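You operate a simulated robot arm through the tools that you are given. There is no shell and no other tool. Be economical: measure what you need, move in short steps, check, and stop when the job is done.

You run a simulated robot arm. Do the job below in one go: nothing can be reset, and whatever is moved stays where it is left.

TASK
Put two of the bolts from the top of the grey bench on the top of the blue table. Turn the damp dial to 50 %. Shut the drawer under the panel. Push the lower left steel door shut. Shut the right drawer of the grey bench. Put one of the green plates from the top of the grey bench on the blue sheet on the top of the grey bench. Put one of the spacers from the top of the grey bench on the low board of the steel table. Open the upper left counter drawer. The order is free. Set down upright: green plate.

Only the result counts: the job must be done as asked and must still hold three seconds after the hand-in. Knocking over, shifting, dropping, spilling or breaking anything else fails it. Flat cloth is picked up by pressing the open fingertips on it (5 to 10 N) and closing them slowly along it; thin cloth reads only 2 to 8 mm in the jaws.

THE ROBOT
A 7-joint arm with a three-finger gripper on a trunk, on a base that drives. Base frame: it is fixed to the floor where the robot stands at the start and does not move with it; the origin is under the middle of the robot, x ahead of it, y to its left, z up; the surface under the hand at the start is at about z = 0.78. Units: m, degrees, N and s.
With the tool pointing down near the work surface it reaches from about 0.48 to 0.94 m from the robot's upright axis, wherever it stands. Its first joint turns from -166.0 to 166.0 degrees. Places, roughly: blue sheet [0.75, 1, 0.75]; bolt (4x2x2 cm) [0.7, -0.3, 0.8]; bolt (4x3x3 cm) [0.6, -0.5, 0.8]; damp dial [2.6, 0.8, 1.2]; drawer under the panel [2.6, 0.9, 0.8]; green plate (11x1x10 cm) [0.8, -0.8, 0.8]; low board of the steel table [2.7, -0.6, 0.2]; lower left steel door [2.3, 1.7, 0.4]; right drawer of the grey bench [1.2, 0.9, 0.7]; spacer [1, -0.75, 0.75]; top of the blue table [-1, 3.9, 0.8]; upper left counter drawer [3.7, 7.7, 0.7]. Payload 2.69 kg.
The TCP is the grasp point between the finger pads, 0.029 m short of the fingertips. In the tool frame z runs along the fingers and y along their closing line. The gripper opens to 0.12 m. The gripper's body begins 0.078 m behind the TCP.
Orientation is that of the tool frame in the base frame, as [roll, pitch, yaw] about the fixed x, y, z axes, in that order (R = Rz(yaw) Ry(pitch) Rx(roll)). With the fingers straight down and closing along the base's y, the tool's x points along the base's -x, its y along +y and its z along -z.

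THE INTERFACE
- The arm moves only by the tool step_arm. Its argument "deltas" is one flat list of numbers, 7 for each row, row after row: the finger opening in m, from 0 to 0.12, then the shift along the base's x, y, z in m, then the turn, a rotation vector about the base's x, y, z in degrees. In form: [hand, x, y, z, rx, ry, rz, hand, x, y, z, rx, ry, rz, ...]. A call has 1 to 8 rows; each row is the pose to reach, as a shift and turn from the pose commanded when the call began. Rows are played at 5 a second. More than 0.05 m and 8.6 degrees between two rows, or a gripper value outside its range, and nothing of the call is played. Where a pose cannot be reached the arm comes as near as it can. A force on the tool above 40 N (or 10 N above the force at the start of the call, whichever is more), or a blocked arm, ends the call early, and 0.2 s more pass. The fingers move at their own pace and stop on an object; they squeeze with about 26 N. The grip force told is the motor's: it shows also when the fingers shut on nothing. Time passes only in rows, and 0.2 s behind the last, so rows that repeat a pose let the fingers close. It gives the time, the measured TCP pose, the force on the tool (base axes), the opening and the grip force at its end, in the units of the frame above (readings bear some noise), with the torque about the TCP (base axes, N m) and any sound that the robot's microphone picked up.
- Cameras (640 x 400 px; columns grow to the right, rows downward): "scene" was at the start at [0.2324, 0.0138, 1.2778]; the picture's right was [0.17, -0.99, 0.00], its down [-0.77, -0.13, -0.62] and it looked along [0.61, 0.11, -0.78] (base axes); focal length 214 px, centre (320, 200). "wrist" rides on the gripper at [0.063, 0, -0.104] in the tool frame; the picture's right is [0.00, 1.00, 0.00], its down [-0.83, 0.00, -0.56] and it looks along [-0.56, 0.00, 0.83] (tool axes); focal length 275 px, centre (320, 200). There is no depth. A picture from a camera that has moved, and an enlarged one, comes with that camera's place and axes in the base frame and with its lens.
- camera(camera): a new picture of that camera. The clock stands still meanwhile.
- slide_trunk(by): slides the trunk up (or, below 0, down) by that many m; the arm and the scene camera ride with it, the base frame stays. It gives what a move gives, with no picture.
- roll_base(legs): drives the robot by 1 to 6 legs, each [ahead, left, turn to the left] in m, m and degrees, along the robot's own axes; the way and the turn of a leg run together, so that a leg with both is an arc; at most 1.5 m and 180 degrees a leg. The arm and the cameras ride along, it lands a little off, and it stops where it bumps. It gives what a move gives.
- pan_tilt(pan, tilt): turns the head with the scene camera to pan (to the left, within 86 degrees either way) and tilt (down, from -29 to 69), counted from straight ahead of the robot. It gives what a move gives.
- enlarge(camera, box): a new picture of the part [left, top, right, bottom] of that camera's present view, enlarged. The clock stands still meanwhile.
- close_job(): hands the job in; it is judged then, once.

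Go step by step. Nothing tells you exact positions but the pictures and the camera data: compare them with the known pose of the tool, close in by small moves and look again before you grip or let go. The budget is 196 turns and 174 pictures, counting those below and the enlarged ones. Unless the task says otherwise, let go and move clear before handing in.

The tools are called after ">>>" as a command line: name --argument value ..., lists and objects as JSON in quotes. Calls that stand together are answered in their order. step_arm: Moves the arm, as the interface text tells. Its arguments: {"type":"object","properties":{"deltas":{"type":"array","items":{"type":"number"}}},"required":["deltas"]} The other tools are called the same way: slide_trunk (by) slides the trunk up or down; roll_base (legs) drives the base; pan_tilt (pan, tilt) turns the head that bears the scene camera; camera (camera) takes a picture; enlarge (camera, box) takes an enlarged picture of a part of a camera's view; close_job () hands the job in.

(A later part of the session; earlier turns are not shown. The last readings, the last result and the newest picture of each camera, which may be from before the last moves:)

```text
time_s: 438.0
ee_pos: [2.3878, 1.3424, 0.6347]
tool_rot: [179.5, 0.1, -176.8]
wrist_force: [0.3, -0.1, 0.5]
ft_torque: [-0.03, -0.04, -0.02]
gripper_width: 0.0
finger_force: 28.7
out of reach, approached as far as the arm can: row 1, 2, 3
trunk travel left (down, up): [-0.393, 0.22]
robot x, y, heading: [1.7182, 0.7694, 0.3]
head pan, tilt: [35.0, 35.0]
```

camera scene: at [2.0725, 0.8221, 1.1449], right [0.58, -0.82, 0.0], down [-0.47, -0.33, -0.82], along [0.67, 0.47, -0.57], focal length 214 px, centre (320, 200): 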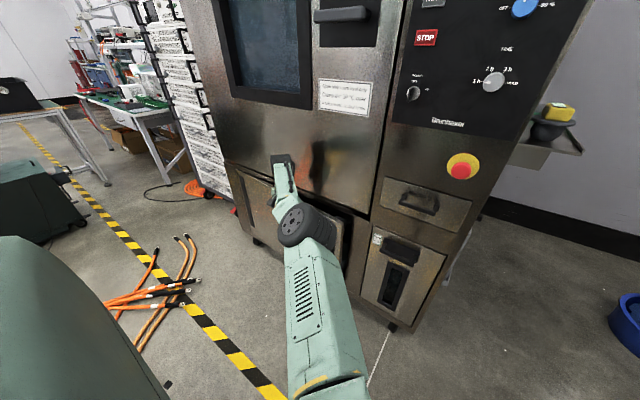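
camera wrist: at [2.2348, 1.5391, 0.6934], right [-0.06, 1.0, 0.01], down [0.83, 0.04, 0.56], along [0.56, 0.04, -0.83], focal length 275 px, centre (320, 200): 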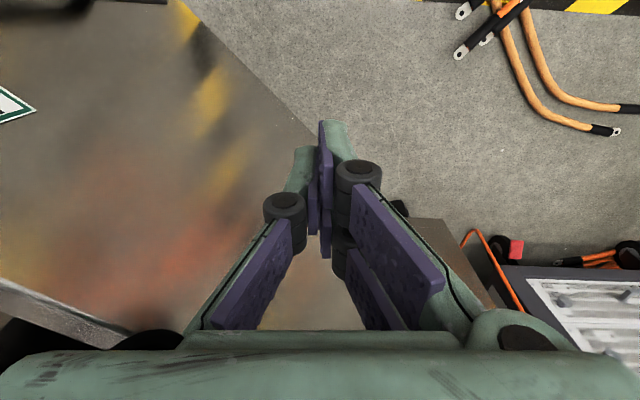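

>>> step_arm --deltas '[0, -0.03, -0.03, 0, 0, 0, 0, 0, -0.06, -0.06, 0, 0, 0, 0, 0, -0.09, -0.09, 0, 0, 0, 0, 0, -0.12, -0.12, 0, 0, 0, 0, 0, -0.14, -0.15, 0.02, 0, 0, 0, 0, -0.15, -0.19, 0.04, 0, 0, 0]'

>>> camera --camera "scene"

```text
time_s: 439.4
ee_pos: [2.3795, 1.3451, 0.655]
tool_rot: [179.6, 0.0, -176.7]
wrist_force: [-0.9, -0.4, -0.1]
ft_torque: [-0.03, -0.02, 0.0]
gripper_width: 0.0003
finger_force: 28.6
out of reach, approached as far as the arm can: row 1, 2, 3, 4, 5, 6
trunk travel left (down, up): [-0.393, 0.22]
robot x, y, heading: [1.7239, 0.7677, 0.4]
head pan, tilt: [35.0, 35.0]
```

```text
33 pictures are left
camera scene: at [1.953, 0.8216, 1.1449], right [0.58, -0.82, 0.0], down [-0.47, -0.33, -0.82], along [0.67, 0.47, -0.57], focal length 214 px, centre (320, 200)
```

scene: 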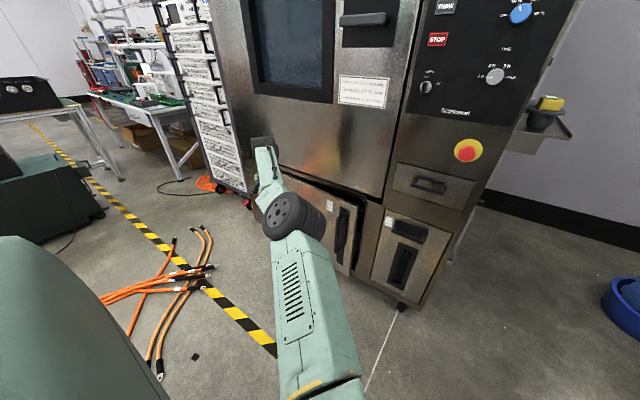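

>>> slide_trunk --by -0.12

>>> roll_base --legs '[[0, -0.16, 0]]'

>>> step_arm --deltas '[0, 0.03, 0, 0.001, 0, -7.5, 0, 0, 0.058, 0, 0.006, 0, -15, 0, 0, 0.087, 0, 0.016, 0, -22.5, 0, 0, 0.115, 0, 0.03, 0, -30, 0]'

>>> camera --camera "scene"

```text
time_s: 440.9
ee_pos: [2.3792, 1.345, 0.5345]
tool_rot: [179.5, 0.1, -176.8]
wrist_force: [0.9, -0.1, -0.3]
ft_torque: [0.0, 0.03, -0.02]
gripper_width: 0.0
finger_force: 29.0
trunk travel left (down, up): [-0.273, 0.34]
robot x, y, heading: [1.7211, 0.7715, 0.3]
head pan, tilt: [35.0, 35.0]
```

```text
time_s: 442.8
ee_pos: [2.3793, 1.1874, 0.5351]
tool_rot: [179.6, -0.2, -176.8]
wrist_force: [-0.4, 0.2, 0.1]
ft_torque: [0.0, -0.04, -0.01]
gripper_width: 0.0
finger_force: 28.3
trunk travel left (down, up): [-0.273, 0.34]
robot x, y, heading: [1.721, 0.6115, -0.2]
head pan, tilt: [35.0, 35.0]
```

```text
time_s: 443.8
ee_pos: [2.4974, 1.1879, 0.5653]
tool_rot: [-178.4, 29.9, -176.3]
wrist_force: [0.0, 0.4, 0.7]
ft_torque: [-0.01, -0.03, -0.02]
gripper_width: 0.0
finger_force: 28.4
trunk travel left (down, up): [-0.273, 0.34]
robot x, y, heading: [1.7258, 0.6119, -0.0]
head pan, tilt: [35.0, 35.0]
```

```text
32 pictures are left
camera scene: at [1.9535, 0.664, 1.0249], right [0.58, -0.82, 0.0], down [-0.47, -0.33, -0.82], along [0.67, 0.47, -0.57], focal length 214 px, centre (320, 200)
```

scene: 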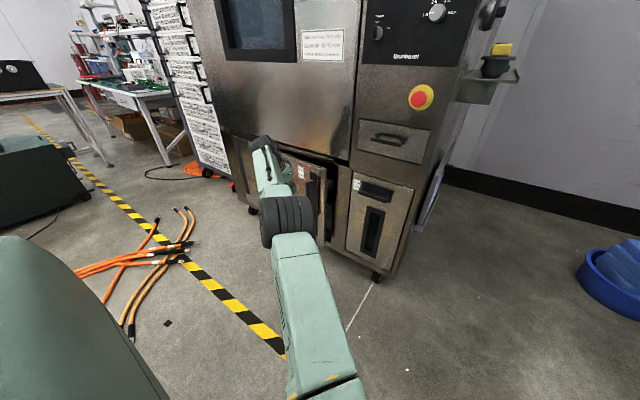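

>>> roll_base --legs '[[0.12, 0, 0], [0.03, 0, 0]]'

>>> enlarge --camera "scene" --box '[180, 100, 420, 250]'

```text
time_s: 445.4
ee_pos: [2.6194, 1.1944, 0.5629]
tool_rot: [-178.1, 28.8, -175.8]
wrist_force: [-0.9, 0.3, 0.1]
ft_torque: [0.04, 0.03, 0.0]
gripper_width: 0.0001
finger_force: 28.5
trunk travel left (down, up): [-0.273, 0.34]
robot x, y, heading: [1.8543, 0.6106, 0.5]
head pan, tilt: [35.0, 35.0]
stopped in leg 2: the force on the tool passed its limit at 66 N (the readings are from after the stop); the commanded pose is now the measured one
```

```text
2.67 times, centred on (300, 175) of scene
camera zoom: at [2.0867, 0.6656, 1.0249], right [0.58, -0.81, 0.0], down [-0.47, -0.33, -0.82], along [0.67, 0.48, -0.57], focal length 572 px, centre (373, 267)
```

zoom: 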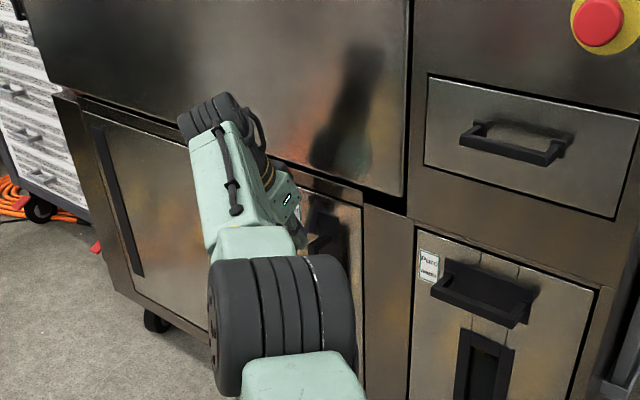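

>>> roll_base --legs '[[-0.25, -0.3, 0]]'

>>> enlarge --camera "scene" --box '[160, 80, 440, 255]'

>>> slide_trunk --by 0.34

>>> step_arm --deltas '[0, -0.03, 0, 0.01, 0, 7.5, 0, 0, -0.06, 0, 0.01, 0, 15, 0, 0, -0.09, 0, 0.01, 0, 22.5, 0, 0, -0.12, 0, 0.01, 0, 29.5, 0, 0, -0.13, -0.03, 0.02, 0, 29.5, 0, 0, -0.14, -0.06, 0.04, 0, 29.5, 0, 0, -0.15, -0.09, 0.06, 0, 29.5, 0, 0, -0.15, -0.13, 0.08, 0, 29.5, 0]'

```text
time_s: 446.6
ee_pos: [2.5903, 1.1698, 0.5657]
tool_rot: [-179.4, 29.1, -175.6]
wrist_force: [0.8, 0.2, 0.2]
ft_torque: [-0.03, 0.0, -0.01]
gripper_width: 0.0
finger_force: 29.3
trunk travel left (down, up): [-0.273, 0.34]
robot x, y, heading: [1.8308, 0.5809, 0.6]
head pan, tilt: [35.0, 35.0]
stopped in leg 1: the force on the tool passed its limit at 53 N (the readings are from after the stop); the commanded pose is now the measured one
```

```text
2.29 times, centred on (300, 168) of scene
camera zoom: at [2.0599, 0.6332, 1.0249], right [0.58, -0.81, 0.0], down [-0.47, -0.33, -0.82], along [0.67, 0.48, -0.57], focal length 490 px, centre (366, 274)
```

zoom: 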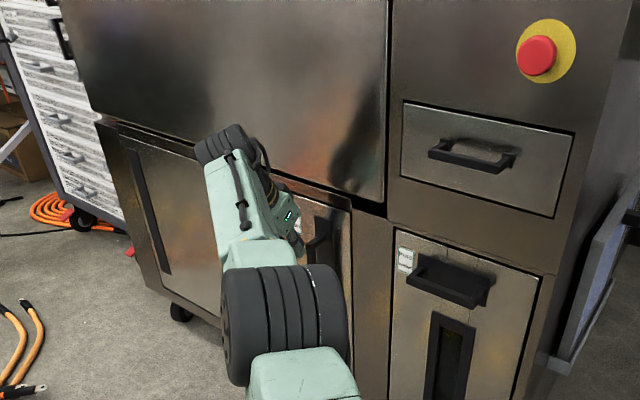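

```text
time_s: 449.9
ee_pos: [2.5894, 1.1709, 0.9048]
tool_rot: [-179.3, 29.0, -175.6]
wrist_force: [0.4, 0.5, -0.3]
ft_torque: [0.0, 0.0, 0.04]
gripper_width: 0.0001
finger_force: 28.8
trunk travel left (down, up): [-0.613, 0.0]
robot x, y, heading: [1.8323, 0.5761, 0.3]
head pan, tilt: [35.0, 35.0]
```

```text
time_s: 451.7
ee_pos: [2.4901, 1.1108, 1.0289]
tool_rot: [178.8, -0.7, -176.1]
wrist_force: [-0.4, -0.5, -0.2]
ft_torque: [0.07, -0.03, -0.03]
gripper_width: 0.0
finger_force: 29.3
out of reach, approached as far as the arm can: row 3, 5, 6, 7, 8
trunk travel left (down, up): [-0.613, 0.0]
robot x, y, heading: [1.8297, 0.5803, 0.6]
head pan, tilt: [35.0, 35.0]
```

>>> enlarge --camera "scene" --box '[160, 120, 440, 295]'

```text
2.29 times, centred on (300, 208) of scene
camera zoom: at [2.058, 0.6297, 1.3655], right [0.58, -0.81, 0.0], down [-0.46, -0.33, -0.82], along [0.67, 0.48, -0.57], focal length 490 px, centre (366, 183)
```

zoom: 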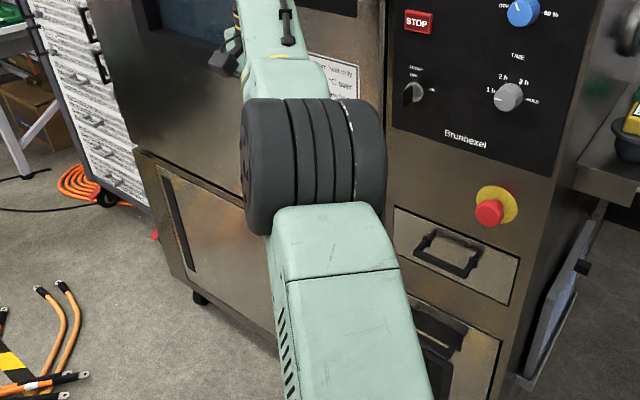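

>>> roll_base --legs '[[-0.2, 0, 0], [0, -0.5, 0]]'

>>> enlarge --camera "scene" --box '[160, 100, 440, 275]'

```text
time_s: 457.3
ee_pos: [2.2929, 0.6198, 1.0256]
tool_rot: [178.8, -0.7, -175.5]
wrist_force: [0.1, -0.4, -0.7]
ft_torque: [0.0, -0.01, -0.01]
gripper_width: 0.0001
finger_force: 28.2
trunk travel left (down, up): [-0.613, 0.0]
robot x, y, heading: [1.6383, 0.0792, 1.2]
head pan, tilt: [35.0, 35.0]
```

```text
2.29 times, centred on (300, 188) of scene
camera zoom: at [1.8668, 0.1354, 1.3649], right [0.59, -0.81, 0.0], down [-0.46, -0.34, -0.82], along [0.66, 0.48, -0.57], focal length 490 px, centre (366, 229)
```

zoom: 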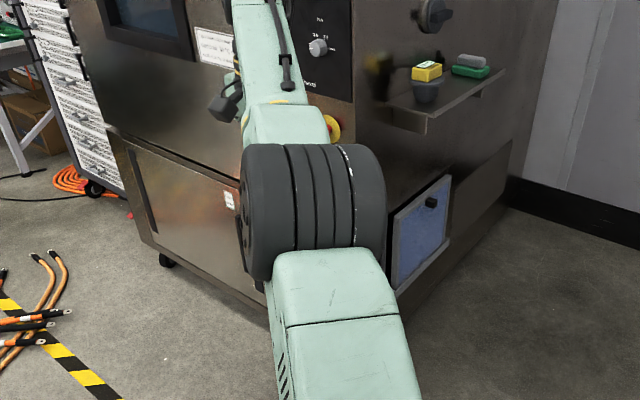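

>>> step_arm --deltas '[0, 0.02, -0.045, 0, 0, 0, 0, 0, 0.04, -0.09, 0, 0, 0, 0, 0, 0.055, -0.135, 0, 0, 0, 0, 0, 0.065, -0.18, 0, 0, 0, 0, 0, 0.07, -0.225, 0, 0, 0, 0, 0, 0.075, -0.27, 0, 0, 0, 0, 0, 0.075, -0.315, 0, 0, 0, 0, 0, 0.075, -0.36, 0, 0, 0, 0]'

>>> step_arm --deltas '[0, -0.02, -0.045, 0, 0, 0, 0, 0, -0.04, -0.09, 0, 0, 0, 0, 0, -0.06, -0.135, 0, 0, 0, 0, 0, -0.08, -0.18, 0, 0, 0, 0, 0, -0.1, -0.225, 0, 0, 0, 0, 0, -0.12, -0.27, 0, 0, 0, 0]'

>>> camera --camera "scene"

```text
time_s: 459.1
ee_pos: [2.4841, 0.3268, 1.0725]
tool_rot: [179.0, -0.9, -175.4]
wrist_force: [-0.3, 0.6, -0.5]
ft_torque: [-0.04, 0.01, 0.06]
gripper_width: 0.0
finger_force: 28.7
out of reach, approached as far as the arm can: row 1, 2, 3, 4, 5, 6, 7, 8
trunk travel left (down, up): [-0.613, 0.0]
robot x, y, heading: [1.6403, 0.0808, 1.4]
head pan, tilt: [35.0, 35.0]
```

```text
time_s: 460.5
ee_pos: [2.5154, 0.0555, 1.0978]
tool_rot: [178.7, -0.9, -175.4]
wrist_force: [0.2, 0.1, -0.8]
ft_torque: [-0.01, 0.03, -0.01]
gripper_width: 0.0
finger_force: 28.0
out of reach, approached as far as the arm can: row 1, 2, 3, 4, 5, 6
trunk travel left (down, up): [-0.613, 0.0]
robot x, y, heading: [1.6389, 0.0791, 1.3]
head pan, tilt: [35.0, 35.0]
```

```text
27 pictures are left
camera scene: at [1.8673, 0.1353, 1.3648], right [0.59, -0.81, 0.0], down [-0.46, -0.34, -0.82], along [0.66, 0.48, -0.57], focal length 214 px, centre (320, 200)
```

scene: 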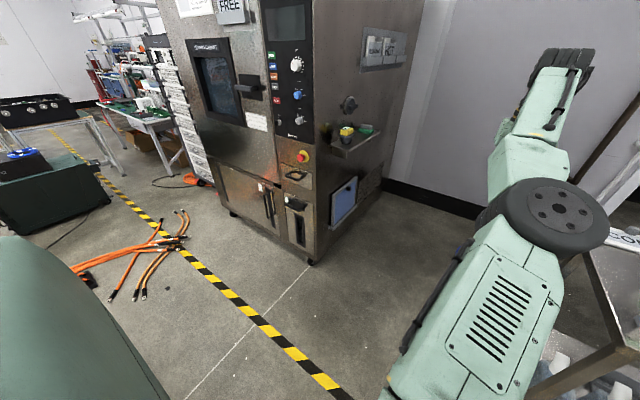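

>>> enlarge --camera "scene" --box '[200, 140, 340, 270]'

```text
3.08 times, centred on (270, 205) of scene
camera zoom: at [1.8673, 0.1353, 1.3648], right [0.59, -0.81, 0.0], down [-0.46, -0.34, -0.82], along [0.66, 0.48, -0.57], focal length 660 px, centre (474, 185)
```

zoom: 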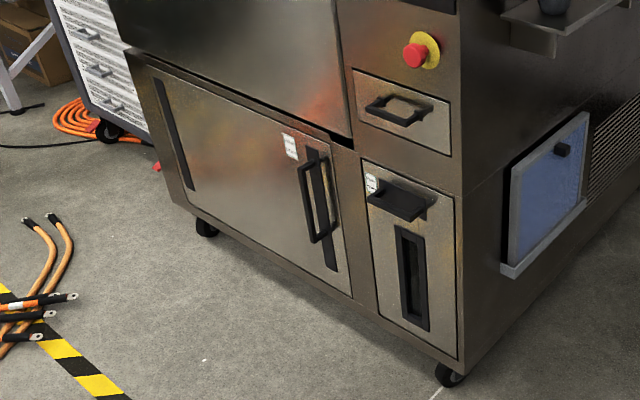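

I restore the arm's bent posture first.

>>> step_arm --deltas '[0, -0.03, 0, 0, 0, 0, 0, 0, -0.06, 0, 0, 0, 0, 0, 0, -0.1, 0, 0, 0, 0, 0]'

```text
time_s: 461.3
ee_pos: [2.5122, 0.0489, 1.1062]
tool_rot: [178.9, -0.8, -175.5]
wrist_force: [0.0, -0.7, 0.8]
ft_torque: [0.04, 0.01, 0.04]
gripper_width: 0.0
finger_force: 28.5
out of reach, approached as far as the arm can: row 1, 2, 3
trunk travel left (down, up): [-0.613, 0.0]
robot x, y, heading: [1.6342, 0.0809, 1.5]
head pan, tilt: [35.0, 35.0]
```

>>> step_arm --deltas '[0, 0, 0, -0.01, 0, 0, 8, 0, 0, 0, -0.02, 0, 0, 16, 0, 0, 0, -0.03, 0, 0, 24, 0, 0, 0, -0.04, 0, 0, 32, 0, 0, 0, -0.05, 0, 0, 40, 0, 0, 0, -0.06, 0, 0, 48, 0, 0, 0, -0.07, 0, 0, 56, 0, 0, 0, -0.08, 0, 0, 64]'

>>> step_arm --deltas '[0, -0.03, 0, 0, 0, 0, 8, 0, -0.06, 0, 0, 0, 0, 16, 0, -0.1, 0, 0, 0, 0, 20, 0, -0.14, 0, 0, 0, 0, 20]'

```text
time_s: 463.1
ee_pos: [2.5297, 0.051, 1.0582]
tool_rot: [178.7, -0.8, -111.4]
wrist_force: [-0.1, -0.1, -0.2]
ft_torque: [-0.01, -0.04, -0.06]
gripper_width: 0.0001
finger_force: 28.1
out of reach, approached as far as the arm can: row 1, 2, 3, 4, 5, 6, 7, 8
trunk travel left (down, up): [-0.613, 0.0]
robot x, y, heading: [1.636, 0.0793, 1.2]
head pan, tilt: [35.0, 35.0]
```

```text
time_s: 464.1
ee_pos: [2.5225, 0.0428, 1.0772]
tool_rot: [178.7, -0.7, -91.6]
wrist_force: [0.1, 0.2, -0.2]
ft_torque: [-0.02, 0.02, -0.02]
gripper_width: 0.0
finger_force: 28.4
out of reach, approached as far as the arm can: row 1, 2, 3, 4
trunk travel left (down, up): [-0.613, 0.0]
robot x, y, heading: [1.6352, 0.0843, 1.4]
head pan, tilt: [35.0, 35.0]
```

>>> step_arm --deltas '[0, -0.05, 0, 0, 0, 0, 0, 0, -0.1, 0, 0, 0, 0, 0, 0, -0.15, 0, 0, 0, 0, 0, 0, -0.2, 0, 0, 0, 0, 0, 0, -0.22, 0, 0, 0, 0, 0, 0, -0.22, 0, -0.04, 0, 0, 0, 0, -0.22, 0, -0.08, 0, 0, 0, 0, -0.22, 0, -0.12, 0, 0, 0]'

>>> step_arm --deltas '[0, -0.02, -0.04, 0, 0, 0, 0, 0, -0.04, -0.08, 0, 0, 0, 0, 0, -0.07, -0.12, 0, 0, 0, 0, 0, -0.1, -0.15, 0, 0, 0, 0, 0, -0.14, -0.17, 0, 0, 0, 0, 0, -0.18, -0.19, 0, 0, 0, 0]'

```text
time_s: 465.9
ee_pos: [2.5144, 0.0408, 1.0985]
tool_rot: [178.7, -0.6, -91.4]
wrist_force: [0.4, -0.3, -0.2]
ft_torque: [-0.04, 0.01, -0.02]
gripper_width: 0.0
finger_force: 28.1
out of reach, approached as far as the arm can: row 1, 2, 3, 4, 5, 6, 7, 8
trunk travel left (down, up): [-0.613, 0.0]
robot x, y, heading: [1.6354, 0.0794, 1.3]
head pan, tilt: [35.0, 35.0]
```

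```text
time_s: 467.3
ee_pos: [2.4409, -0.2064, 1.1161]
tool_rot: [179.0, -0.8, -91.5]
wrist_force: [0.1, -0.3, -0.5]
ft_torque: [0.04, -0.02, -0.01]
gripper_width: 0.0
finger_force: 28.2
out of reach, approached as far as the arm can: row 1, 2, 3, 4, 5, 6
trunk travel left (down, up): [-0.613, 0.0]
robot x, y, heading: [1.6344, 0.0775, 1.2]
head pan, tilt: [35.0, 35.0]
```

>>> step_arm --deltas '[0, -0.03, 0, 0, 0, 0, 0, 0, -0.06, 0, 0, 0, 0, 0]'

>>> step_arm --deltas '[0, -0.03, 0, -0.03, 0, 0, 0, 0, -0.06, 0, -0.06, 0, 0, 0]'

>>> step_arm --deltas '[0, -0.03, 0.02, 0, 0, 0, 0, 0, -0.07, 0.02, 0, 0, 0, 0]'

```text
time_s: 467.9
ee_pos: [2.4331, -0.2237, 1.1176]
tool_rot: [178.9, -0.7, -91.5]
wrist_force: [0.0, -0.8, -0.2]
ft_torque: [0.03, 0.02, -0.03]
gripper_width: 0.0
finger_force: 28.7
out of reach, approached as far as the arm can: row 1, 2
trunk travel left (down, up): [-0.613, 0.0]
robot x, y, heading: [1.6363, 0.0803, 1.1]
head pan, tilt: [35.0, 35.0]
```

```text
time_s: 468.5
ee_pos: [2.4279, -0.2379, 1.1019]
tool_rot: [178.1, -0.3, -91.5]
wrist_force: [0.7, -0.1, 0.0]
ft_torque: [0.02, 0.04, 0.01]
gripper_width: 0.0
finger_force: 28.9
out of reach, approached as far as the arm can: row 1, 2
trunk travel left (down, up): [-0.613, 0.0]
robot x, y, heading: [1.6384, 0.079, 1.3]
head pan, tilt: [35.0, 35.0]
```

```text
time_s: 469.1
ee_pos: [2.4182, -0.2527, 1.1097]
tool_rot: [178.7, -0.6, -91.5]
wrist_force: [0.0, -0.2, 0.0]
ft_torque: [-0.03, -0.01, -0.04]
gripper_width: 0.0002
finger_force: 28.3
out of reach, approached as far as the arm can: row 1, 2
trunk travel left (down, up): [-0.613, 0.0]
robot x, y, heading: [1.6403, 0.0786, 1.2]
head pan, tilt: [35.0, 35.0]
```

The wrist seems at its limit with the elbow low. I back off and tilt the fingers up to horizontal to free it, then pull in and level again.

>>> roll_base --legs '[[0, 0.3, 0]]'

>>> step_arm --deltas '[0, 0, 0, 0, 0, -8, 0, 0, 0, 0, 0, 0, -16, 0, 0, 0, 0.02, 0, 0, -24, 0, 0, 0, 0.04, 0, 0, -32, 0, 0, 0, 0.06, 0, 0, -40, 0, 0, 0, 0.08, 0, 0, -48, 0, 0, 0, 0.1, 0, 0, -56, 0, 0, 0, 0.12, 0, 0, -64, 0]'

>>> step_arm --deltas '[0, -0.03, 0.02, 0, 0, -8, 0, 0, -0.06, 0.04, 0, 0, -16, 0, 0, -0.1, 0.05, 0, 0, -24, 0, 0, -0.14, 0.06, 0, 0, -26, 0, 0, -0.18, 0.07, 0, 0, -26, 0, 0, -0.2, 0.08, 0, 0, -26, 0]'

```text
time_s: 472.0
ee_pos: [2.4121, 0.0497, 1.1086]
tool_rot: [178.6, -0.5, -91.6]
wrist_force: [-0.7, 0.0, -0.3]
ft_torque: [-0.02, -0.02, 0.0]
gripper_width: 0.0
finger_force: 28.2
trunk travel left (down, up): [-0.613, 0.0]
robot x, y, heading: [1.636, 0.3802, 0.9]
head pan, tilt: [35.0, 35.0]
```

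```text
time_s: 473.8
ee_pos: [2.6163, 0.033, 1.2372]
tool_rot: [-117.9, 1.4, -91.1]
wrist_force: [0.6, -0.5, -1.0]
ft_torque: [0.03, 0.04, 0.05]
gripper_width: 0.0
finger_force: 28.2
out of reach, approached as far as the arm can: row 1, 2, 3, 4, 5, 6, 7, 8
trunk travel left (down, up): [-0.613, 0.0]
robot x, y, heading: [1.6323, 0.3829, 1.0]
head pan, tilt: [35.0, 35.0]
```

```text
time_s: 475.2
ee_pos: [2.5982, -0.0317, 1.3367]
tool_rot: [-91.3, 1.6, -90.6]
wrist_force: [0.3, 0.3, 0.0]
ft_torque: [0.01, 0.03, 0.0]
gripper_width: 0.0
finger_force: 29.0
out of reach, approached as far as the arm can: row 1, 2, 3, 4, 5, 6
trunk travel left (down, up): [-0.613, 0.0]
robot x, y, heading: [1.6326, 0.3781, 1.3]
head pan, tilt: [35.0, 35.0]
```

>>> pan_tilt --pan -20 --tilt 20

>>> camera --camera "scene"

```text
time_s: 476.4
ee_pos: [2.598, -0.0315, 1.3344]
tool_rot: [-91.5, 1.6, -90.6]
wrist_force: [-0.2, -0.3, -0.5]
ft_torque: [-0.03, 0.02, -0.01]
gripper_width: 0.0
finger_force: 28.0
trunk travel left (down, up): [-0.613, 0.0]
robot x, y, heading: [1.6346, 0.3805, 1.1]
head pan, tilt: [-20.0, 20.0]
```

```text
25 pictures are left
camera scene: at [1.878, 0.3545, 1.3887], right [-0.32, -0.95, 0.0], down [-0.32, 0.11, -0.94], along [0.89, -0.3, -0.34], focal length 214 px, centre (320, 200)
```

scene: 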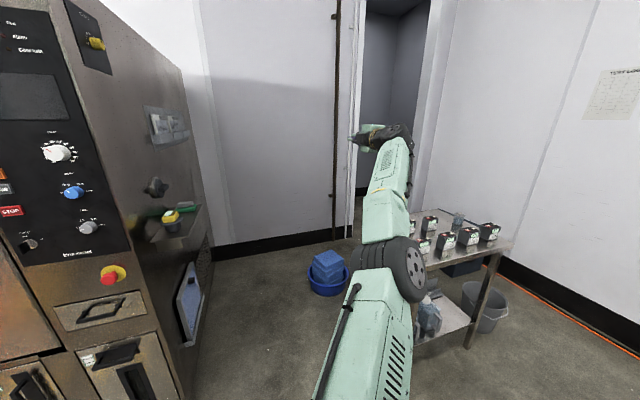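

I stretch fully outward past the singular point and then pull in sideways, to let the elbow fold the right way.

>>> step_arm --deltas '[0, 0.03, -0.02, 0, 0, 0, 0, 0, 0.07, -0.04, 0, 0, 0, 0, 0, 0.1, -0.06, 0, 0, 0, 0]'

>>> step_arm --deltas '[0, -0.02, -0.03, 0, 0, 0, 0, 0, -0.05, -0.06, 0, 0, 0, 0, 0, -0.09, -0.08, 0, 0, 0, 0, 0, -0.13, -0.1, 0, 0, 0, 0]'

>>> step_arm --deltas '[0, 0, 0.045, 0, 0, 0, 0, 0, 0, 0.09, 0, 0, 0, 0, 0, -0.03, 0.12, 0, 0, 0, 0, 0, -0.06, 0.15, 0, 0, 0, 0, 0, -0.1, 0.17, 0, 0, 0, 0, 0, -0.14, 0.19, 0, 0, 0, 0]'

```text
time_s: 477.2
ee_pos: [2.6334, -0.0159, 1.2953]
tool_rot: [-91.2, 1.6, -90.6]
wrist_force: [-0.9, -0.7, 1.3]
ft_torque: [0.02, 0.08, 0.0]
gripper_width: 0.0
finger_force: 29.1
out of reach, approached as far as the arm can: row 1, 2, 3
trunk travel left (down, up): [-0.613, 0.0]
robot x, y, heading: [1.6341, 0.3818, 1.2]
head pan, tilt: [-20.0, 20.0]
```

```text
time_s: 478.2
ee_pos: [2.5054, -0.1157, 1.2888]
tool_rot: [-91.4, 1.6, -90.5]
wrist_force: [-0.2, -0.1, 0.6]
ft_torque: [-0.02, 0.01, 0.0]
gripper_width: 0.0
finger_force: 28.4
trunk travel left (down, up): [-0.613, 0.0]
robot x, y, heading: [1.6341, 0.3793, 1.0]
head pan, tilt: [-20.0, 20.0]
```

```text
time_s: 479.6
ee_pos: [2.3675, 0.0751, 1.2892]
tool_rot: [-91.5, 1.7, -90.5]
wrist_force: [-0.4, 0.2, 0.4]
ft_torque: [0.02, 0.02, 0.0]
gripper_width: 0.0002
finger_force: 28.9
trunk travel left (down, up): [-0.613, 0.0]
robot x, y, heading: [1.6334, 0.3793, 1.0]
head pan, tilt: [-20.0, 20.0]
```

Freed. With the fingers still horizontal, I go back to the lower door for one firm confirming push, left of its handle.

>>> roll_base --legs '[[0, 0.87, -1]]'

>>> step_arm --deltas '[0, -0.02, 0.045, 0, 0, 0, 0, 0, -0.04, 0.085, 0, 0, 0, 0, 0, -0.05, 0.13, 0, 0, 0, 0, 0, -0.06, 0.175, 0, 0, 0, 0, 0, -0.06, 0.22, 0, 0, 0, 0, 0, -0.06, 0.265, 0, 0, 0, 0, 0, -0.06, 0.31, 0, 0, 0, 0]'

>>> slide_trunk --by -0.4

>>> step_arm --deltas '[0, 0, 0, -0.045, 0, 0, 0, 0, 0, 0, -0.09, 0, 0, 0, 0, 0, 0, -0.135, 0, 0, 0, 0, 0, 0, -0.18, 0, 0, 0, 0, 0, 0, -0.225, 0, 0, 0, 0, 0, 0, -0.27, 0, 0, 0, 0, 0, 0, -0.31, 0, 0, 0, 0, 0, 0, -0.35, 0, 0, 0]'

```text
time_s: 486.8
ee_pos: [2.3545, 0.9265, 1.2886]
tool_rot: [-91.3, 1.6, -91.8]
wrist_force: [0.3, 1.0, 0.8]
ft_torque: [-0.02, 0.0, 0.0]
gripper_width: 0.0
finger_force: 29.1
trunk travel left (down, up): [-0.613, 0.0]
robot x, y, heading: [1.6218, 1.2489, -0.0]
head pan, tilt: [-20.0, 20.0]
```

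```text
time_s: 488.4
ee_pos: [2.2946, 1.2349, 1.2892]
tool_rot: [-91.4, 1.6, -91.8]
wrist_force: [1.1, 0.3, 0.2]
ft_torque: [0.0, 0.04, 0.0]
gripper_width: 0.0001
finger_force: 28.1
trunk travel left (down, up): [-0.613, 0.0]
robot x, y, heading: [1.6253, 1.2461, -0.3]
head pan, tilt: [-20.0, 20.0]
```

```text
time_s: 492.2
ee_pos: [2.2928, 1.234, 0.8895]
tool_rot: [-91.4, 1.7, -91.8]
wrist_force: [-0.1, 0.2, -0.3]
ft_torque: [0.01, 0.04, 0.01]
gripper_width: 0.0001
finger_force: 28.7
trunk travel left (down, up): [-0.213, 0.4]
robot x, y, heading: [1.624, 1.2491, -0.0]
head pan, tilt: [-20.0, 20.0]
```

```text
time_s: 493.7
ee_pos: [2.3485, 1.2592, 0.731]
tool_rot: [-77.7, -12.7, -91.1]
wrist_force: [0.9, 0.3, -0.5]
ft_torque: [-0.01, -0.04, -0.02]
gripper_width: 0.0
finger_force: 29.0
out of reach, approached as far as the arm can: row 2, 3, 4, 5, 6, 7
trunk travel left (down, up): [-0.213, 0.4]
robot x, y, heading: [1.6229, 1.2545, -0.3]
head pan, tilt: [-20.0, 20.0]
stopped in row 7: the arm was blocked; the commanded pose is now the measured one
```

>>> step_arm --deltas '[0, -0.02, 0, 0.045, 0, 0, 0, 0, -0.04, 0, 0.09, -4, 0, 0, 0, -0.06, 0, 0.135, -8, 4, 0, 0, -0.06, 0, 0.18, -12, 8, 0, 0, -0.06, 0, 0.22, -14, 12, 0]'

>>> roll_base --legs '[[0, -0.75, 0]]'

>>> pan_tilt --pan 50 --tilt 25

>>> enlarge --camera "scene" --box '[260, 120, 480, 260]'

```text
time_s: 494.9
ee_pos: [2.2916, 1.2562, 0.9402]
tool_rot: [-91.6, -26.0, -86.6]
wrist_force: [0.3, -0.1, -0.5]
ft_torque: [-0.02, -0.02, 0.06]
gripper_width: 0.0004
finger_force: 28.2
out of reach, approached as far as the arm can: row 1, 2
trunk travel left (down, up): [-0.213, 0.4]
robot x, y, heading: [1.6277, 1.2497, -0.0]
head pan, tilt: [-20.0, 20.0]
```

```text
time_s: 501.3
ee_pos: [2.2905, 0.4823, 0.9391]
tool_rot: [-91.5, -26.0, -86.7]
wrist_force: [0.7, -0.6, 0.2]
ft_torque: [0.0, 0.03, -0.02]
gripper_width: 0.0002
finger_force: 28.7
trunk travel left (down, up): [-0.213, 0.4]
robot x, y, heading: [1.6216, 0.4716, 0.0]
head pan, tilt: [-20.0, 20.0]
```

```text
time_s: 502.7
ee_pos: [2.2902, 0.4807, 0.9389]
tool_rot: [-91.5, -26.0, -86.7]
wrist_force: [-0.7, 0.1, -1.2]
ft_torque: [-0.01, 0.03, -0.01]
gripper_width: 0.0002
finger_force: 28.3
trunk travel left (down, up): [-0.213, 0.4]
robot x, y, heading: [1.6234, 0.4752, 0.1]
head pan, tilt: [50.0, 25.0]
```

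```text
2.86 times, centred on (370, 190) of scene
camera zoom: at [1.8412, 0.5447, 0.9807], right [0.77, -0.64, 0.0], down [-0.27, -0.32, -0.91], along [0.58, 0.69, -0.42], focal length 613 px, centre (177, 229)
```

zoom: 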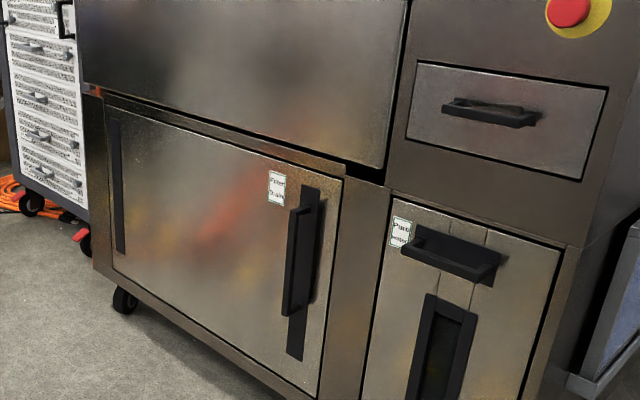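

The door is flush in its frame. Now the spacer: I raise the trunk, point the fingers down and drive back to the rack.

>>> slide_trunk --by 0.4

>>> step_arm --deltas '[0, 0, 0, -0.03, 0, 8, 0, 0, -0.01, 0, -0.06, 0, 16, 0, 0, -0.02, 0, -0.09, 0, 24, 0, 0, -0.03, 0, -0.12, 0, 32, 0, 0, -0.04, 0, -0.15, 0, 40, 0, 0, -0.05, 0, -0.18, 0, 48, 0, 0, -0.06, 0, -0.21, 0, 56, 0, 0, -0.07, 0, -0.24, 0, 64, 0]'

>>> step_arm --deltas '[0, 0, 0, -0.01, 0, 8, 0, 0, 0, 0, -0.02, 0, 16, 0, 0, 0, 0, -0.04, 0, 24, 0, 0, 0, 0, -0.06, 0, 26.5, 0]'

>>> roll_base --legs '[[0.05, -1.3, 0], [0, -0.3, 0], [0, 0, 90], [0, 0, 90]]'

```text
time_s: 506.6
ee_pos: [2.2916, 0.4812, 1.3384]
tool_rot: [-91.6, -25.9, -86.7]
wrist_force: [0.8, -0.2, 0.1]
ft_torque: [0.02, -0.01, 0.02]
gripper_width: 0.0002
finger_force: 28.7
trunk travel left (down, up): [-0.613, 0.0]
robot x, y, heading: [1.6247, 0.4738, 0.2]
head pan, tilt: [50.0, 25.0]
```

```text
time_s: 508.4
ee_pos: [2.22, 0.4789, 1.0985]
tool_rot: [-156.7, -8.3, -65.1]
wrist_force: [0.1, -0.2, -0.8]
ft_torque: [0.0, -0.02, -0.03]
gripper_width: 0.0
finger_force: 28.9
trunk travel left (down, up): [-0.613, 0.0]
robot x, y, heading: [1.6231, 0.4701, 0.2]
head pan, tilt: [50.0, 25.0]
```

```text
time_s: 509.4
ee_pos: [2.2197, 0.479, 1.0406]
tool_rot: [179.4, 3.2, -64.0]
wrist_force: [-0.5, 0.5, 0.1]
ft_torque: [0.0, 0.03, -0.02]
gripper_width: 0.0
finger_force: 28.5
trunk travel left (down, up): [-0.613, 0.0]
robot x, y, heading: [1.6235, 0.4737, 0.2]
head pan, tilt: [50.0, 25.0]
```

```text
time_s: 530.0
ee_pos: [1.0652, -1.1224, 1.0405]
tool_rot: [179.5, 3.2, 114.7]
wrist_force: [0.7, 0.9, -0.1]
ft_torque: [-0.01, 0.01, -0.01]
gripper_width: 0.0
finger_force: 28.6
trunk travel left (down, up): [-0.613, 0.0]
robot x, y, heading: [1.662, -1.1315, 178.7]
head pan, tilt: [50.0, 25.0]
```

>>> step_arm --deltas '[0.02, 0.005, 0.045, 0, 0.7, 0.3, -4, 0.04, 0.01, 0.09, 0, 1.5, 0.6, -8, 0.06, 0.015, 0.135, 0, 2.2, 1, -12, 0.06, 0.02, 0.18, 0, 2.9, 1.3, -16, 0.06, 0.025, 0.225, 0, 2.9, 1.3, -20, 0.06, 0.03, 0.27, 0, 2.9, 1.3, -24, 0.06, 0.035, 0.31, 0, 2.9, 1.3, -25, 0.06, 0.035, 0.34, 0, 2.9, 1.3, -25]'

>>> camera --camera "wrist"

```text
time_s: 531.8
ee_pos: [1.1035, -0.785, 1.0394]
tool_rot: [-179.8, 0.1, 89.8]
wrist_force: [-0.2, -0.4, 0.0]
ft_torque: [0.0, 0.04, 0.02]
gripper_width: 0.06
finger_force: 0.1
trunk travel left (down, up): [-0.613, 0.0]
robot x, y, heading: [1.6643, -1.1299, 178.7]
head pan, tilt: [50.0, 25.0]
```

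```text
23 pictures are left
camera wrist: at [1.1046, -0.7216, 1.1442], right [1.0, 0.0, 0.0], down [0.0, -0.83, 0.56], along [0.0, -0.56, -0.83], focal length 275 px, centre (320, 200)
```

wrist: 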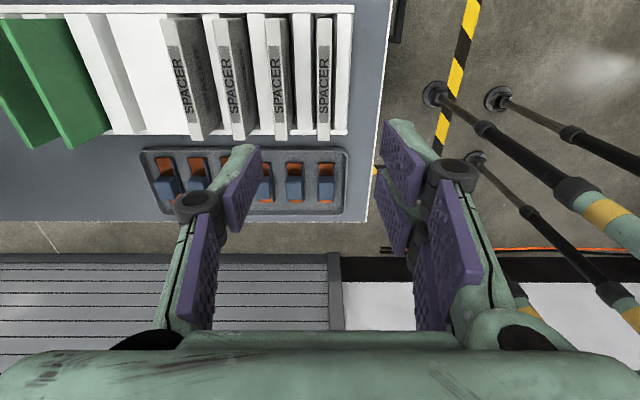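

>>> step_arm --deltas '[0.04, 0.0055, 0.007, -0.045, 0, 0, 0, 0.034, 0.0055, 0.007, -0.09, 0, 0, 0, 0.034, 0.0055, 0.007, -0.135, 0, 0, 0, 0.034, 0.0055, 0.007, -0.155, 0, 0, 0]'

>>> enlarge --camera "wrist" --box '[200, 60, 440, 210]'

```text
time_s: 532.8
ee_pos: [1.107, -0.7778, 0.885]
tool_rot: [-179.8, 0.1, 89.8]
wrist_force: [-0.3, -0.1, -0.2]
ft_torque: [0.01, 0.02, 0.01]
gripper_width: 0.0343
finger_force: 0.2
trunk travel left (down, up): [-0.613, 0.0]
robot x, y, heading: [1.6621, -1.1291, 178.7]
head pan, tilt: [50.0, 25.0]
```

```text
2.67 times, centred on (320, 135) of wrist
camera zoom: at [1.1086, -0.7154, 0.9898], right [1.0, 0.0, 0.0], down [0.0, -0.83, 0.56], along [0.0, -0.56, -0.83], focal length 734 px, centre (320, 373)
```

zoom: 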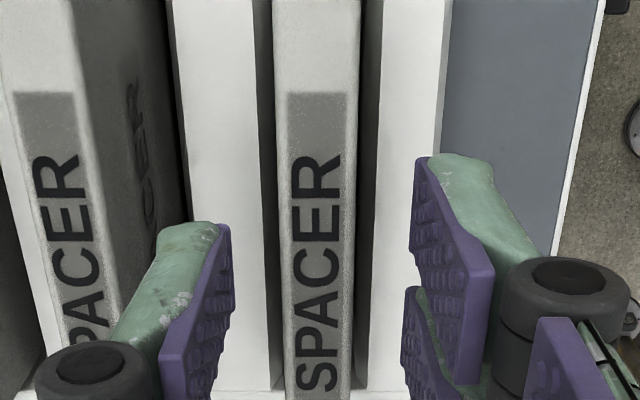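

>>> step_arm --deltas '[0.03, 0, 0, -0.012, 0, 0, 0, 0.03, 0, 0, -0.025, 0, 0, 0, 0.015, 0, 0, -0.025, 0, 0, 0, 0.0, 0, 0, -0.025, 0, 0, 0, 0.0, 0, 0, -0.025, 0, 0, 0]'

>>> step_arm --deltas '[0, 0, 0, 0.03, 0, 0, 0, 0, 0, 0, 0.07, 0, 0, 0, 0, 0, 0, 0.11, 0, 0, 0, 0, 0, 0, 0.15, 0, 0, 0, 0, 0, 0, 0.18, 0, 0, 0]'

>>> camera --camera "wrist"

```text
time_s: 534.0
ee_pos: [1.1084, -0.7768, 0.8606]
tool_rot: [-180.0, 0.1, 89.6]
wrist_force: [-0.8, 0.6, 0.6]
ft_torque: [0.09, -0.01, -0.01]
gripper_width: 0.0137
finger_force: 25.7
trunk travel left (down, up): [-0.613, 0.0]
robot x, y, heading: [1.6612, -1.1282, 178.6]
head pan, tilt: [50.0, 25.0]
```

```text
time_s: 535.2
ee_pos: [1.1064, -0.7779, 1.0394]
tool_rot: [-179.8, 0.1, 89.7]
wrist_force: [-0.3, -0.9, -2.3]
ft_torque: [0.04, 0.02, -0.02]
gripper_width: 0.0137
finger_force: 26.3
trunk travel left (down, up): [-0.613, 0.0]
robot x, y, heading: [1.6628, -1.1301, 178.7]
head pan, tilt: [50.0, 25.0]
```

```text
21 pictures are left
camera wrist: at [1.1082, -0.7149, 1.1446], right [1.0, 0.0, 0.0], down [0.0, -0.83, 0.56], along [0.0, -0.56, -0.83], focal length 275 px, centre (320, 200)
```

wrist: 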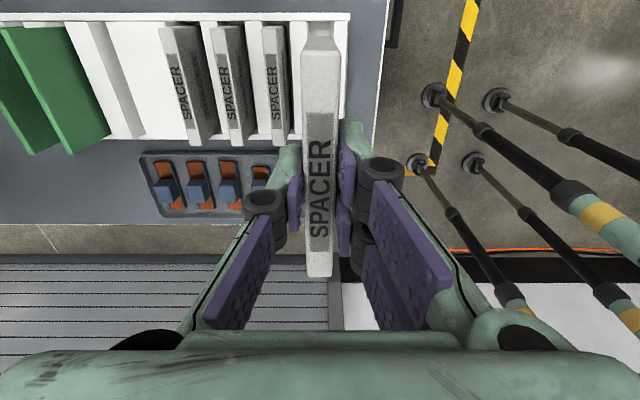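

The spacer is held. I back off, turn left around to face the steel table and look at its low board.

>>> roll_base --legs '[[-0.16, 0, 0], [0, -0.2, 0], [0, 0, 90], [0, 0, 91]]'

>>> pan_tilt --pan 15 --tilt 35

>>> camera --camera "scene"

```text
time_s: 546.3
ee_pos: [2.3822, -1.2813, 1.0399]
tool_rot: [-179.8, 0.1, -90.2]
wrist_force: [-0.6, -0.6, -1.9]
ft_torque: [-0.01, -0.04, 0.02]
gripper_width: 0.0138
finger_force: 26.1
trunk travel left (down, up): [-0.613, 0.0]
robot x, y, heading: [1.8266, -0.9307, -1.2]
head pan, tilt: [50.0, 25.0]
```

```text
time_s: 547.3
ee_pos: [2.3825, -1.2811, 1.0405]
tool_rot: [-179.9, 0.1, -90.2]
wrist_force: [-0.8, 0.7, -1.6]
ft_torque: [0.02, 0.03, -0.01]
gripper_width: 0.0139
finger_force: 25.6
trunk travel left (down, up): [-0.613, 0.0]
robot x, y, heading: [1.8276, -0.9326, -1.1]
head pan, tilt: [15.0, 35.0]
```

```text
20 pictures are left
camera scene: at [2.0698, -0.9113, 1.3649], right [0.24, -0.97, 0.0], down [-0.56, -0.14, -0.82], along [0.8, 0.2, -0.57], focal length 214 px, centre (320, 200)
```

scene: 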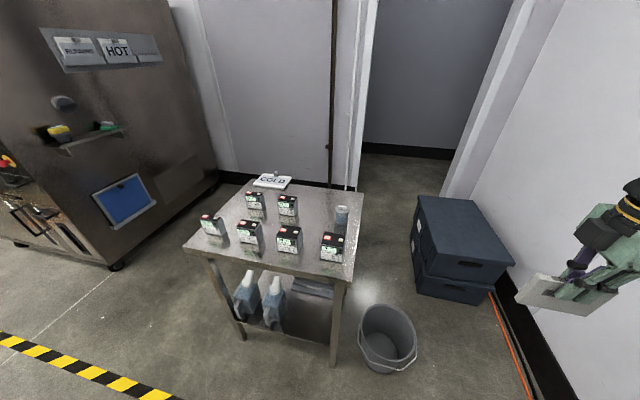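

>>> enlarge --camera "scene" --box '[200, 250, 380, 380]'

```text
3.08 times, centred on (290, 315) of scene
camera zoom: at [2.0698, -0.9113, 1.3649], right [0.24, -0.97, 0.0], down [-0.56, -0.14, -0.82], along [0.8, 0.2, -0.57], focal length 660 px, centre (412, -154)
```

zoom: 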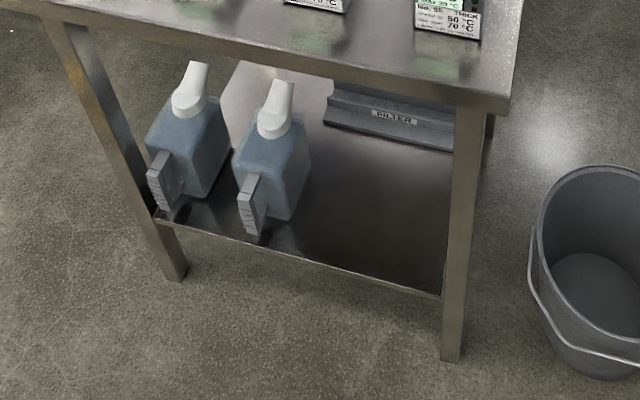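

The free part of the low board is at x 2.51–2.72, y -0.84 to -0.60, z ≈ 0.21. I set the robot back, swing the hand to the front-left and lower it in front of the table.

>>> roll_base --legs '[[-0.11, -0.15, 1.1]]'

>>> step_arm --deltas '[0, 0.01, 0.048, 0, 0, 0, 0, 0, 0.02, 0.095, 0, 0, 0, 0, 0, 0.03, 0.142, 0, 0, 0, 0, 0, 0.04, 0.189, 0, 0, 0, 0, 0, 0.05, 0.236, 0, 0, 0, 0, 0, 0.06, 0.283, 0, 0, 0, 0, 0, 0.07, 0.33, 0, 0, 0, 0, 0, 0.075, 0.375, 0, 0, 0, 0]'

>>> step_arm --deltas '[0, 0, 0.045, 0, 0, 0, 0, 0, 0, 0.09, 0, 0, 0, 0, 0, 0, 0.135, 0, 0, 0, 0, 0, 0, 0.18, 0, 0, 0, 0, 0, 0, 0.225, 0, 0, 0, 0, 0, 0, 0.27, 0, 0, 0, 0, 0, 0, 0.315, 0, 0, 0, 0]'

>>> slide_trunk --by -0.18

```text
time_s: 549.1
ee_pos: [2.2779, -1.4192, 1.0397]
tool_rot: [-179.8, 0.1, -89.2]
wrist_force: [-0.2, -0.1, -2.3]
ft_torque: [-0.03, -0.01, -0.01]
gripper_width: 0.0137
finger_force: 26.2
trunk travel left (down, up): [-0.613, 0.0]
robot x, y, heading: [1.7112, -1.0818, -0.3]
head pan, tilt: [15.0, 35.0]
```

```text
time_s: 550.9
ee_pos: [2.3536, -1.0437, 1.0372]
tool_rot: [-179.9, 0.0, -89.2]
wrist_force: [0.0, 0.4, -1.9]
ft_torque: [0.02, 0.0, 0.03]
gripper_width: 0.0136
finger_force: 26.2
trunk travel left (down, up): [-0.613, 0.0]
robot x, y, heading: [1.7153, -1.0746, -0.3]
head pan, tilt: [15.0, 35.0]
```

```text
time_s: 552.5
ee_pos: [2.3527, -0.7286, 1.0419]
tool_rot: [-179.9, 0.0, -89.0]
wrist_force: [1.0, -0.5, -2.1]
ft_torque: [0.0, -0.01, 0.02]
gripper_width: 0.0137
finger_force: 25.9
trunk travel left (down, up): [-0.613, 0.0]
robot x, y, heading: [1.7141, -1.0786, -0.1]
head pan, tilt: [15.0, 35.0]
```

```text
time_s: 554.5
ee_pos: [2.3516, -0.7293, 0.8621]
tool_rot: [-179.9, 0.1, -89.1]
wrist_force: [0.0, 0.4, -1.3]
ft_torque: [-0.01, -0.01, -0.02]
gripper_width: 0.0137
finger_force: 25.7
trunk travel left (down, up): [-0.433, 0.18]
robot x, y, heading: [1.717, -1.0804, 0.1]
head pan, tilt: [15.0, 35.0]
```

>>> step_arm --deltas '[0, 0, 0, -0.045, 0, 0, 0, 0, 0, 0, -0.09, 0, 0, 0, 0, 0, 0, -0.135, 0, 0, 0, 0, 0, 0, -0.18, 0, 0, 0, 0, 0, 0, -0.225, 0, 0, 0, 0, 0, 0, -0.27, 0, 0, 0, 0, 0, 0, -0.315, 0, 0, 0, 0, 0, 0, -0.36, 0, 0, 0]'

>>> step_arm --deltas '[0, 0, 0, -0.045, 0, 0, 0, 0, 0, 0, -0.09, 0, 0, 0, 0, 0, 0, -0.135, 0, 0, 0, 0, 0, 0, -0.18, 0, 0, 0]'

>>> camera --camera "scene"

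```text
time_s: 556.3
ee_pos: [2.349, -0.7294, 0.501]
tool_rot: [-179.9, 0.1, -89.0]
wrist_force: [-0.2, 0.4, -1.3]
ft_torque: [-0.01, 0.01, -0.03]
gripper_width: 0.0137
finger_force: 25.9
trunk travel left (down, up): [-0.433, 0.18]
robot x, y, heading: [1.7164, -1.0786, -0.2]
head pan, tilt: [15.0, 35.0]
```

```text
time_s: 557.3
ee_pos: [2.3504, -0.73, 0.3204]
tool_rot: [-179.8, 0.0, -89.1]
wrist_force: [0.4, -0.9, -1.1]
ft_torque: [0.05, 0.02, 0.0]
gripper_width: 0.0136
finger_force: 25.8
trunk travel left (down, up): [-0.433, 0.18]
robot x, y, heading: [1.7124, -1.08, -0.0]
head pan, tilt: [15.0, 35.0]
```

```text
18 pictures are left
camera scene: at [1.9589, -1.0557, 1.185], right [0.26, -0.97, 0.0], down [-0.55, -0.15, -0.82], along [0.79, 0.21, -0.57], focal length 214 px, centre (320, 200)
```

scene: 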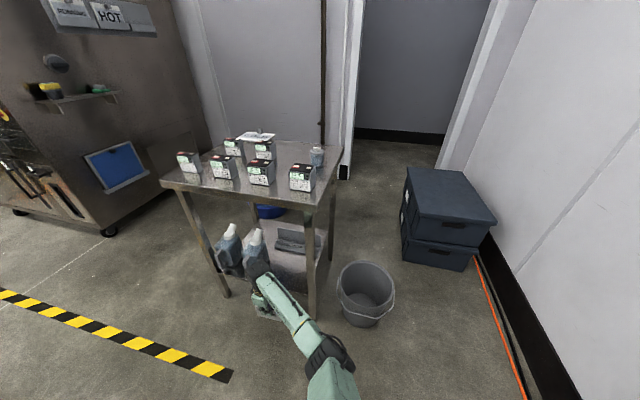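

The forearm would brush the table's right leg from here, so I'll come in turned 45° to the right: retract slightly, slide left, turn, then check.

>>> step_arm --deltas '[0, -0.037, -0.02, 0, 0, 0, 0, 0, -0.075, -0.04, 0, 0, 0, 0]'

>>> roll_base --legs '[[0, 0.58, 0], [0, 0, -45]]'

>>> pan_tilt --pan 35 --tilt 40

>>> camera --camera "scene"

```text
time_s: 557.9
ee_pos: [2.2773, -0.7695, 0.3208]
tool_rot: [-179.8, 0.0, -89.2]
wrist_force: [-0.3, -0.4, -1.5]
ft_torque: [0.01, 0.0, 0.02]
gripper_width: 0.0139
finger_force: 25.9
trunk travel left (down, up): [-0.433, 0.18]
robot x, y, heading: [1.7132, -1.0776, -0.3]
head pan, tilt: [15.0, 35.0]
```

```text
time_s: 565.0
ee_pos: [2.3323, -0.6783, 0.3217]
tool_rot: [-179.9, 0.1, -134.4]
wrist_force: [-0.5, -0.5, -1.4]
ft_torque: [0.05, -0.01, -0.01]
gripper_width: 0.0137
finger_force: 26.4
trunk travel left (down, up): [-0.433, 0.18]
robot x, y, heading: [1.7158, -0.4995, -45.5]
head pan, tilt: [15.0, 35.0]
```

```text
time_s: 565.9
ee_pos: [2.3307, -0.6796, 0.3209]
tool_rot: [-179.9, 0.1, -134.4]
wrist_force: [0.3, 0.3, -1.7]
ft_torque: [-0.01, 0.0, -0.01]
gripper_width: 0.0138
finger_force: 25.7
trunk travel left (down, up): [-0.433, 0.18]
robot x, y, heading: [1.7164, -0.4966, -45.5]
head pan, tilt: [35.0, 40.0]
```

```text
17 pictures are left
camera scene: at [1.9121, -0.6233, 1.1774], right [-0.18, -0.98, 0.0], down [-0.63, 0.12, -0.77], along [0.75, -0.14, -0.64], focal length 214 px, centre (320, 200)
```

scene: 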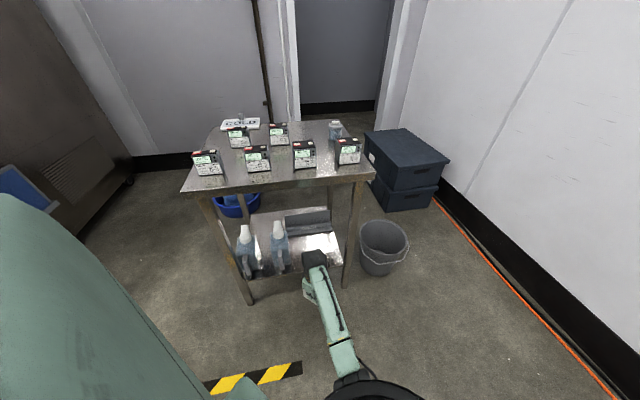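

>>> step_arm --deltas '[0, 0.04, -0.012, 0, 0, 0, 0, 0, 0.081, -0.025, 0, 0, 0, 0]'

>>> roll_base --legs '[[0.125, 0.12, 0]]'

>>> camera --camera "wrist"

```text
time_s: 566.5
ee_pos: [2.414, -0.7038, 0.3193]
tool_rot: [-179.9, 0.1, -134.3]
wrist_force: [0.1, -0.9, -1.9]
ft_torque: [0.02, 0.0, 0.02]
gripper_width: 0.0138
finger_force: 26.1
trunk travel left (down, up): [-0.433, 0.18]
robot x, y, heading: [1.7138, -0.4963, -45.3]
head pan, tilt: [35.0, 40.0]
```

```text
time_s: 568.0
ee_pos: [2.5854, -0.7104, 0.3191]
tool_rot: [-179.9, 0.0, -134.4]
wrist_force: [0.4, -1.2, -0.4]
ft_torque: [0.01, 0.01, 0.0]
gripper_width: 0.0
finger_force: 26.1
trunk travel left (down, up): [-0.433, 0.18]
robot x, y, heading: [1.8885, -0.5053, -45.5]
head pan, tilt: [35.0, 40.0]
```

```text
16 pictures are left
camera wrist: at [2.5422, -0.7565, 0.424], right [-0.72, 0.7, 0.0], down [0.58, 0.6, 0.56], along [0.39, 0.4, -0.83], focal length 275 px, centre (320, 200)
```

wrist: 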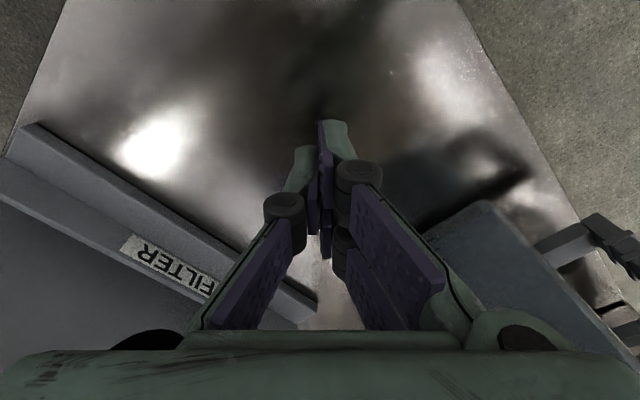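

The spacer was knocked out of the grip by the board's edge. I look for where it went.

>>> roll_base --legs '[[-0.16, -0.15, 0]]'

>>> pan_tilt --pan 30 --tilt 52

>>> camera --camera "scene"

```text
time_s: 569.9
ee_pos: [2.3655, -0.7043, 0.3201]
tool_rot: [-179.9, 0.2, -134.4]
wrist_force: [-0.6, -0.3, 0.7]
ft_torque: [0.0, -0.01, -0.02]
gripper_width: 0.0
finger_force: 25.9
trunk travel left (down, up): [-0.433, 0.18]
robot x, y, heading: [1.6694, -0.4934, -45.5]
head pan, tilt: [35.0, 40.0]
```

```text
time_s: 570.6
ee_pos: [2.366, -0.7034, 0.3194]
tool_rot: [-179.9, 0.0, -134.4]
wrist_force: [1.3, 0.8, 0.1]
ft_torque: [0.02, -0.04, 0.01]
gripper_width: 0.0
finger_force: 26.1
trunk travel left (down, up): [-0.433, 0.18]
robot x, y, heading: [1.6688, -0.4919, -45.3]
head pan, tilt: [30.0, 52.0]
```

```text
15 pictures are left
camera scene: at [1.853, -0.6258, 1.1606], right [-0.27, -0.96, 0.0], down [-0.76, 0.21, -0.62], along [0.59, -0.16, -0.79], focal length 214 px, centre (320, 200)
```

scene: 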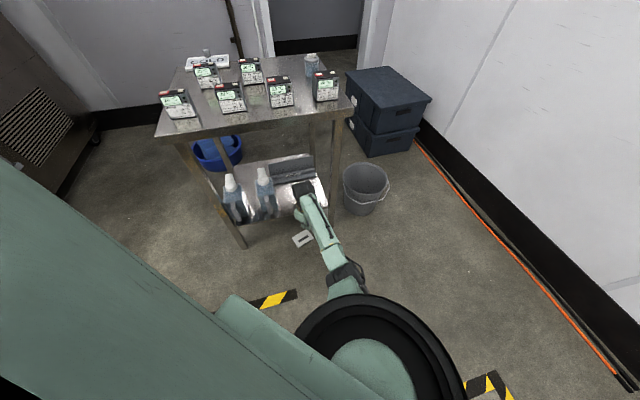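

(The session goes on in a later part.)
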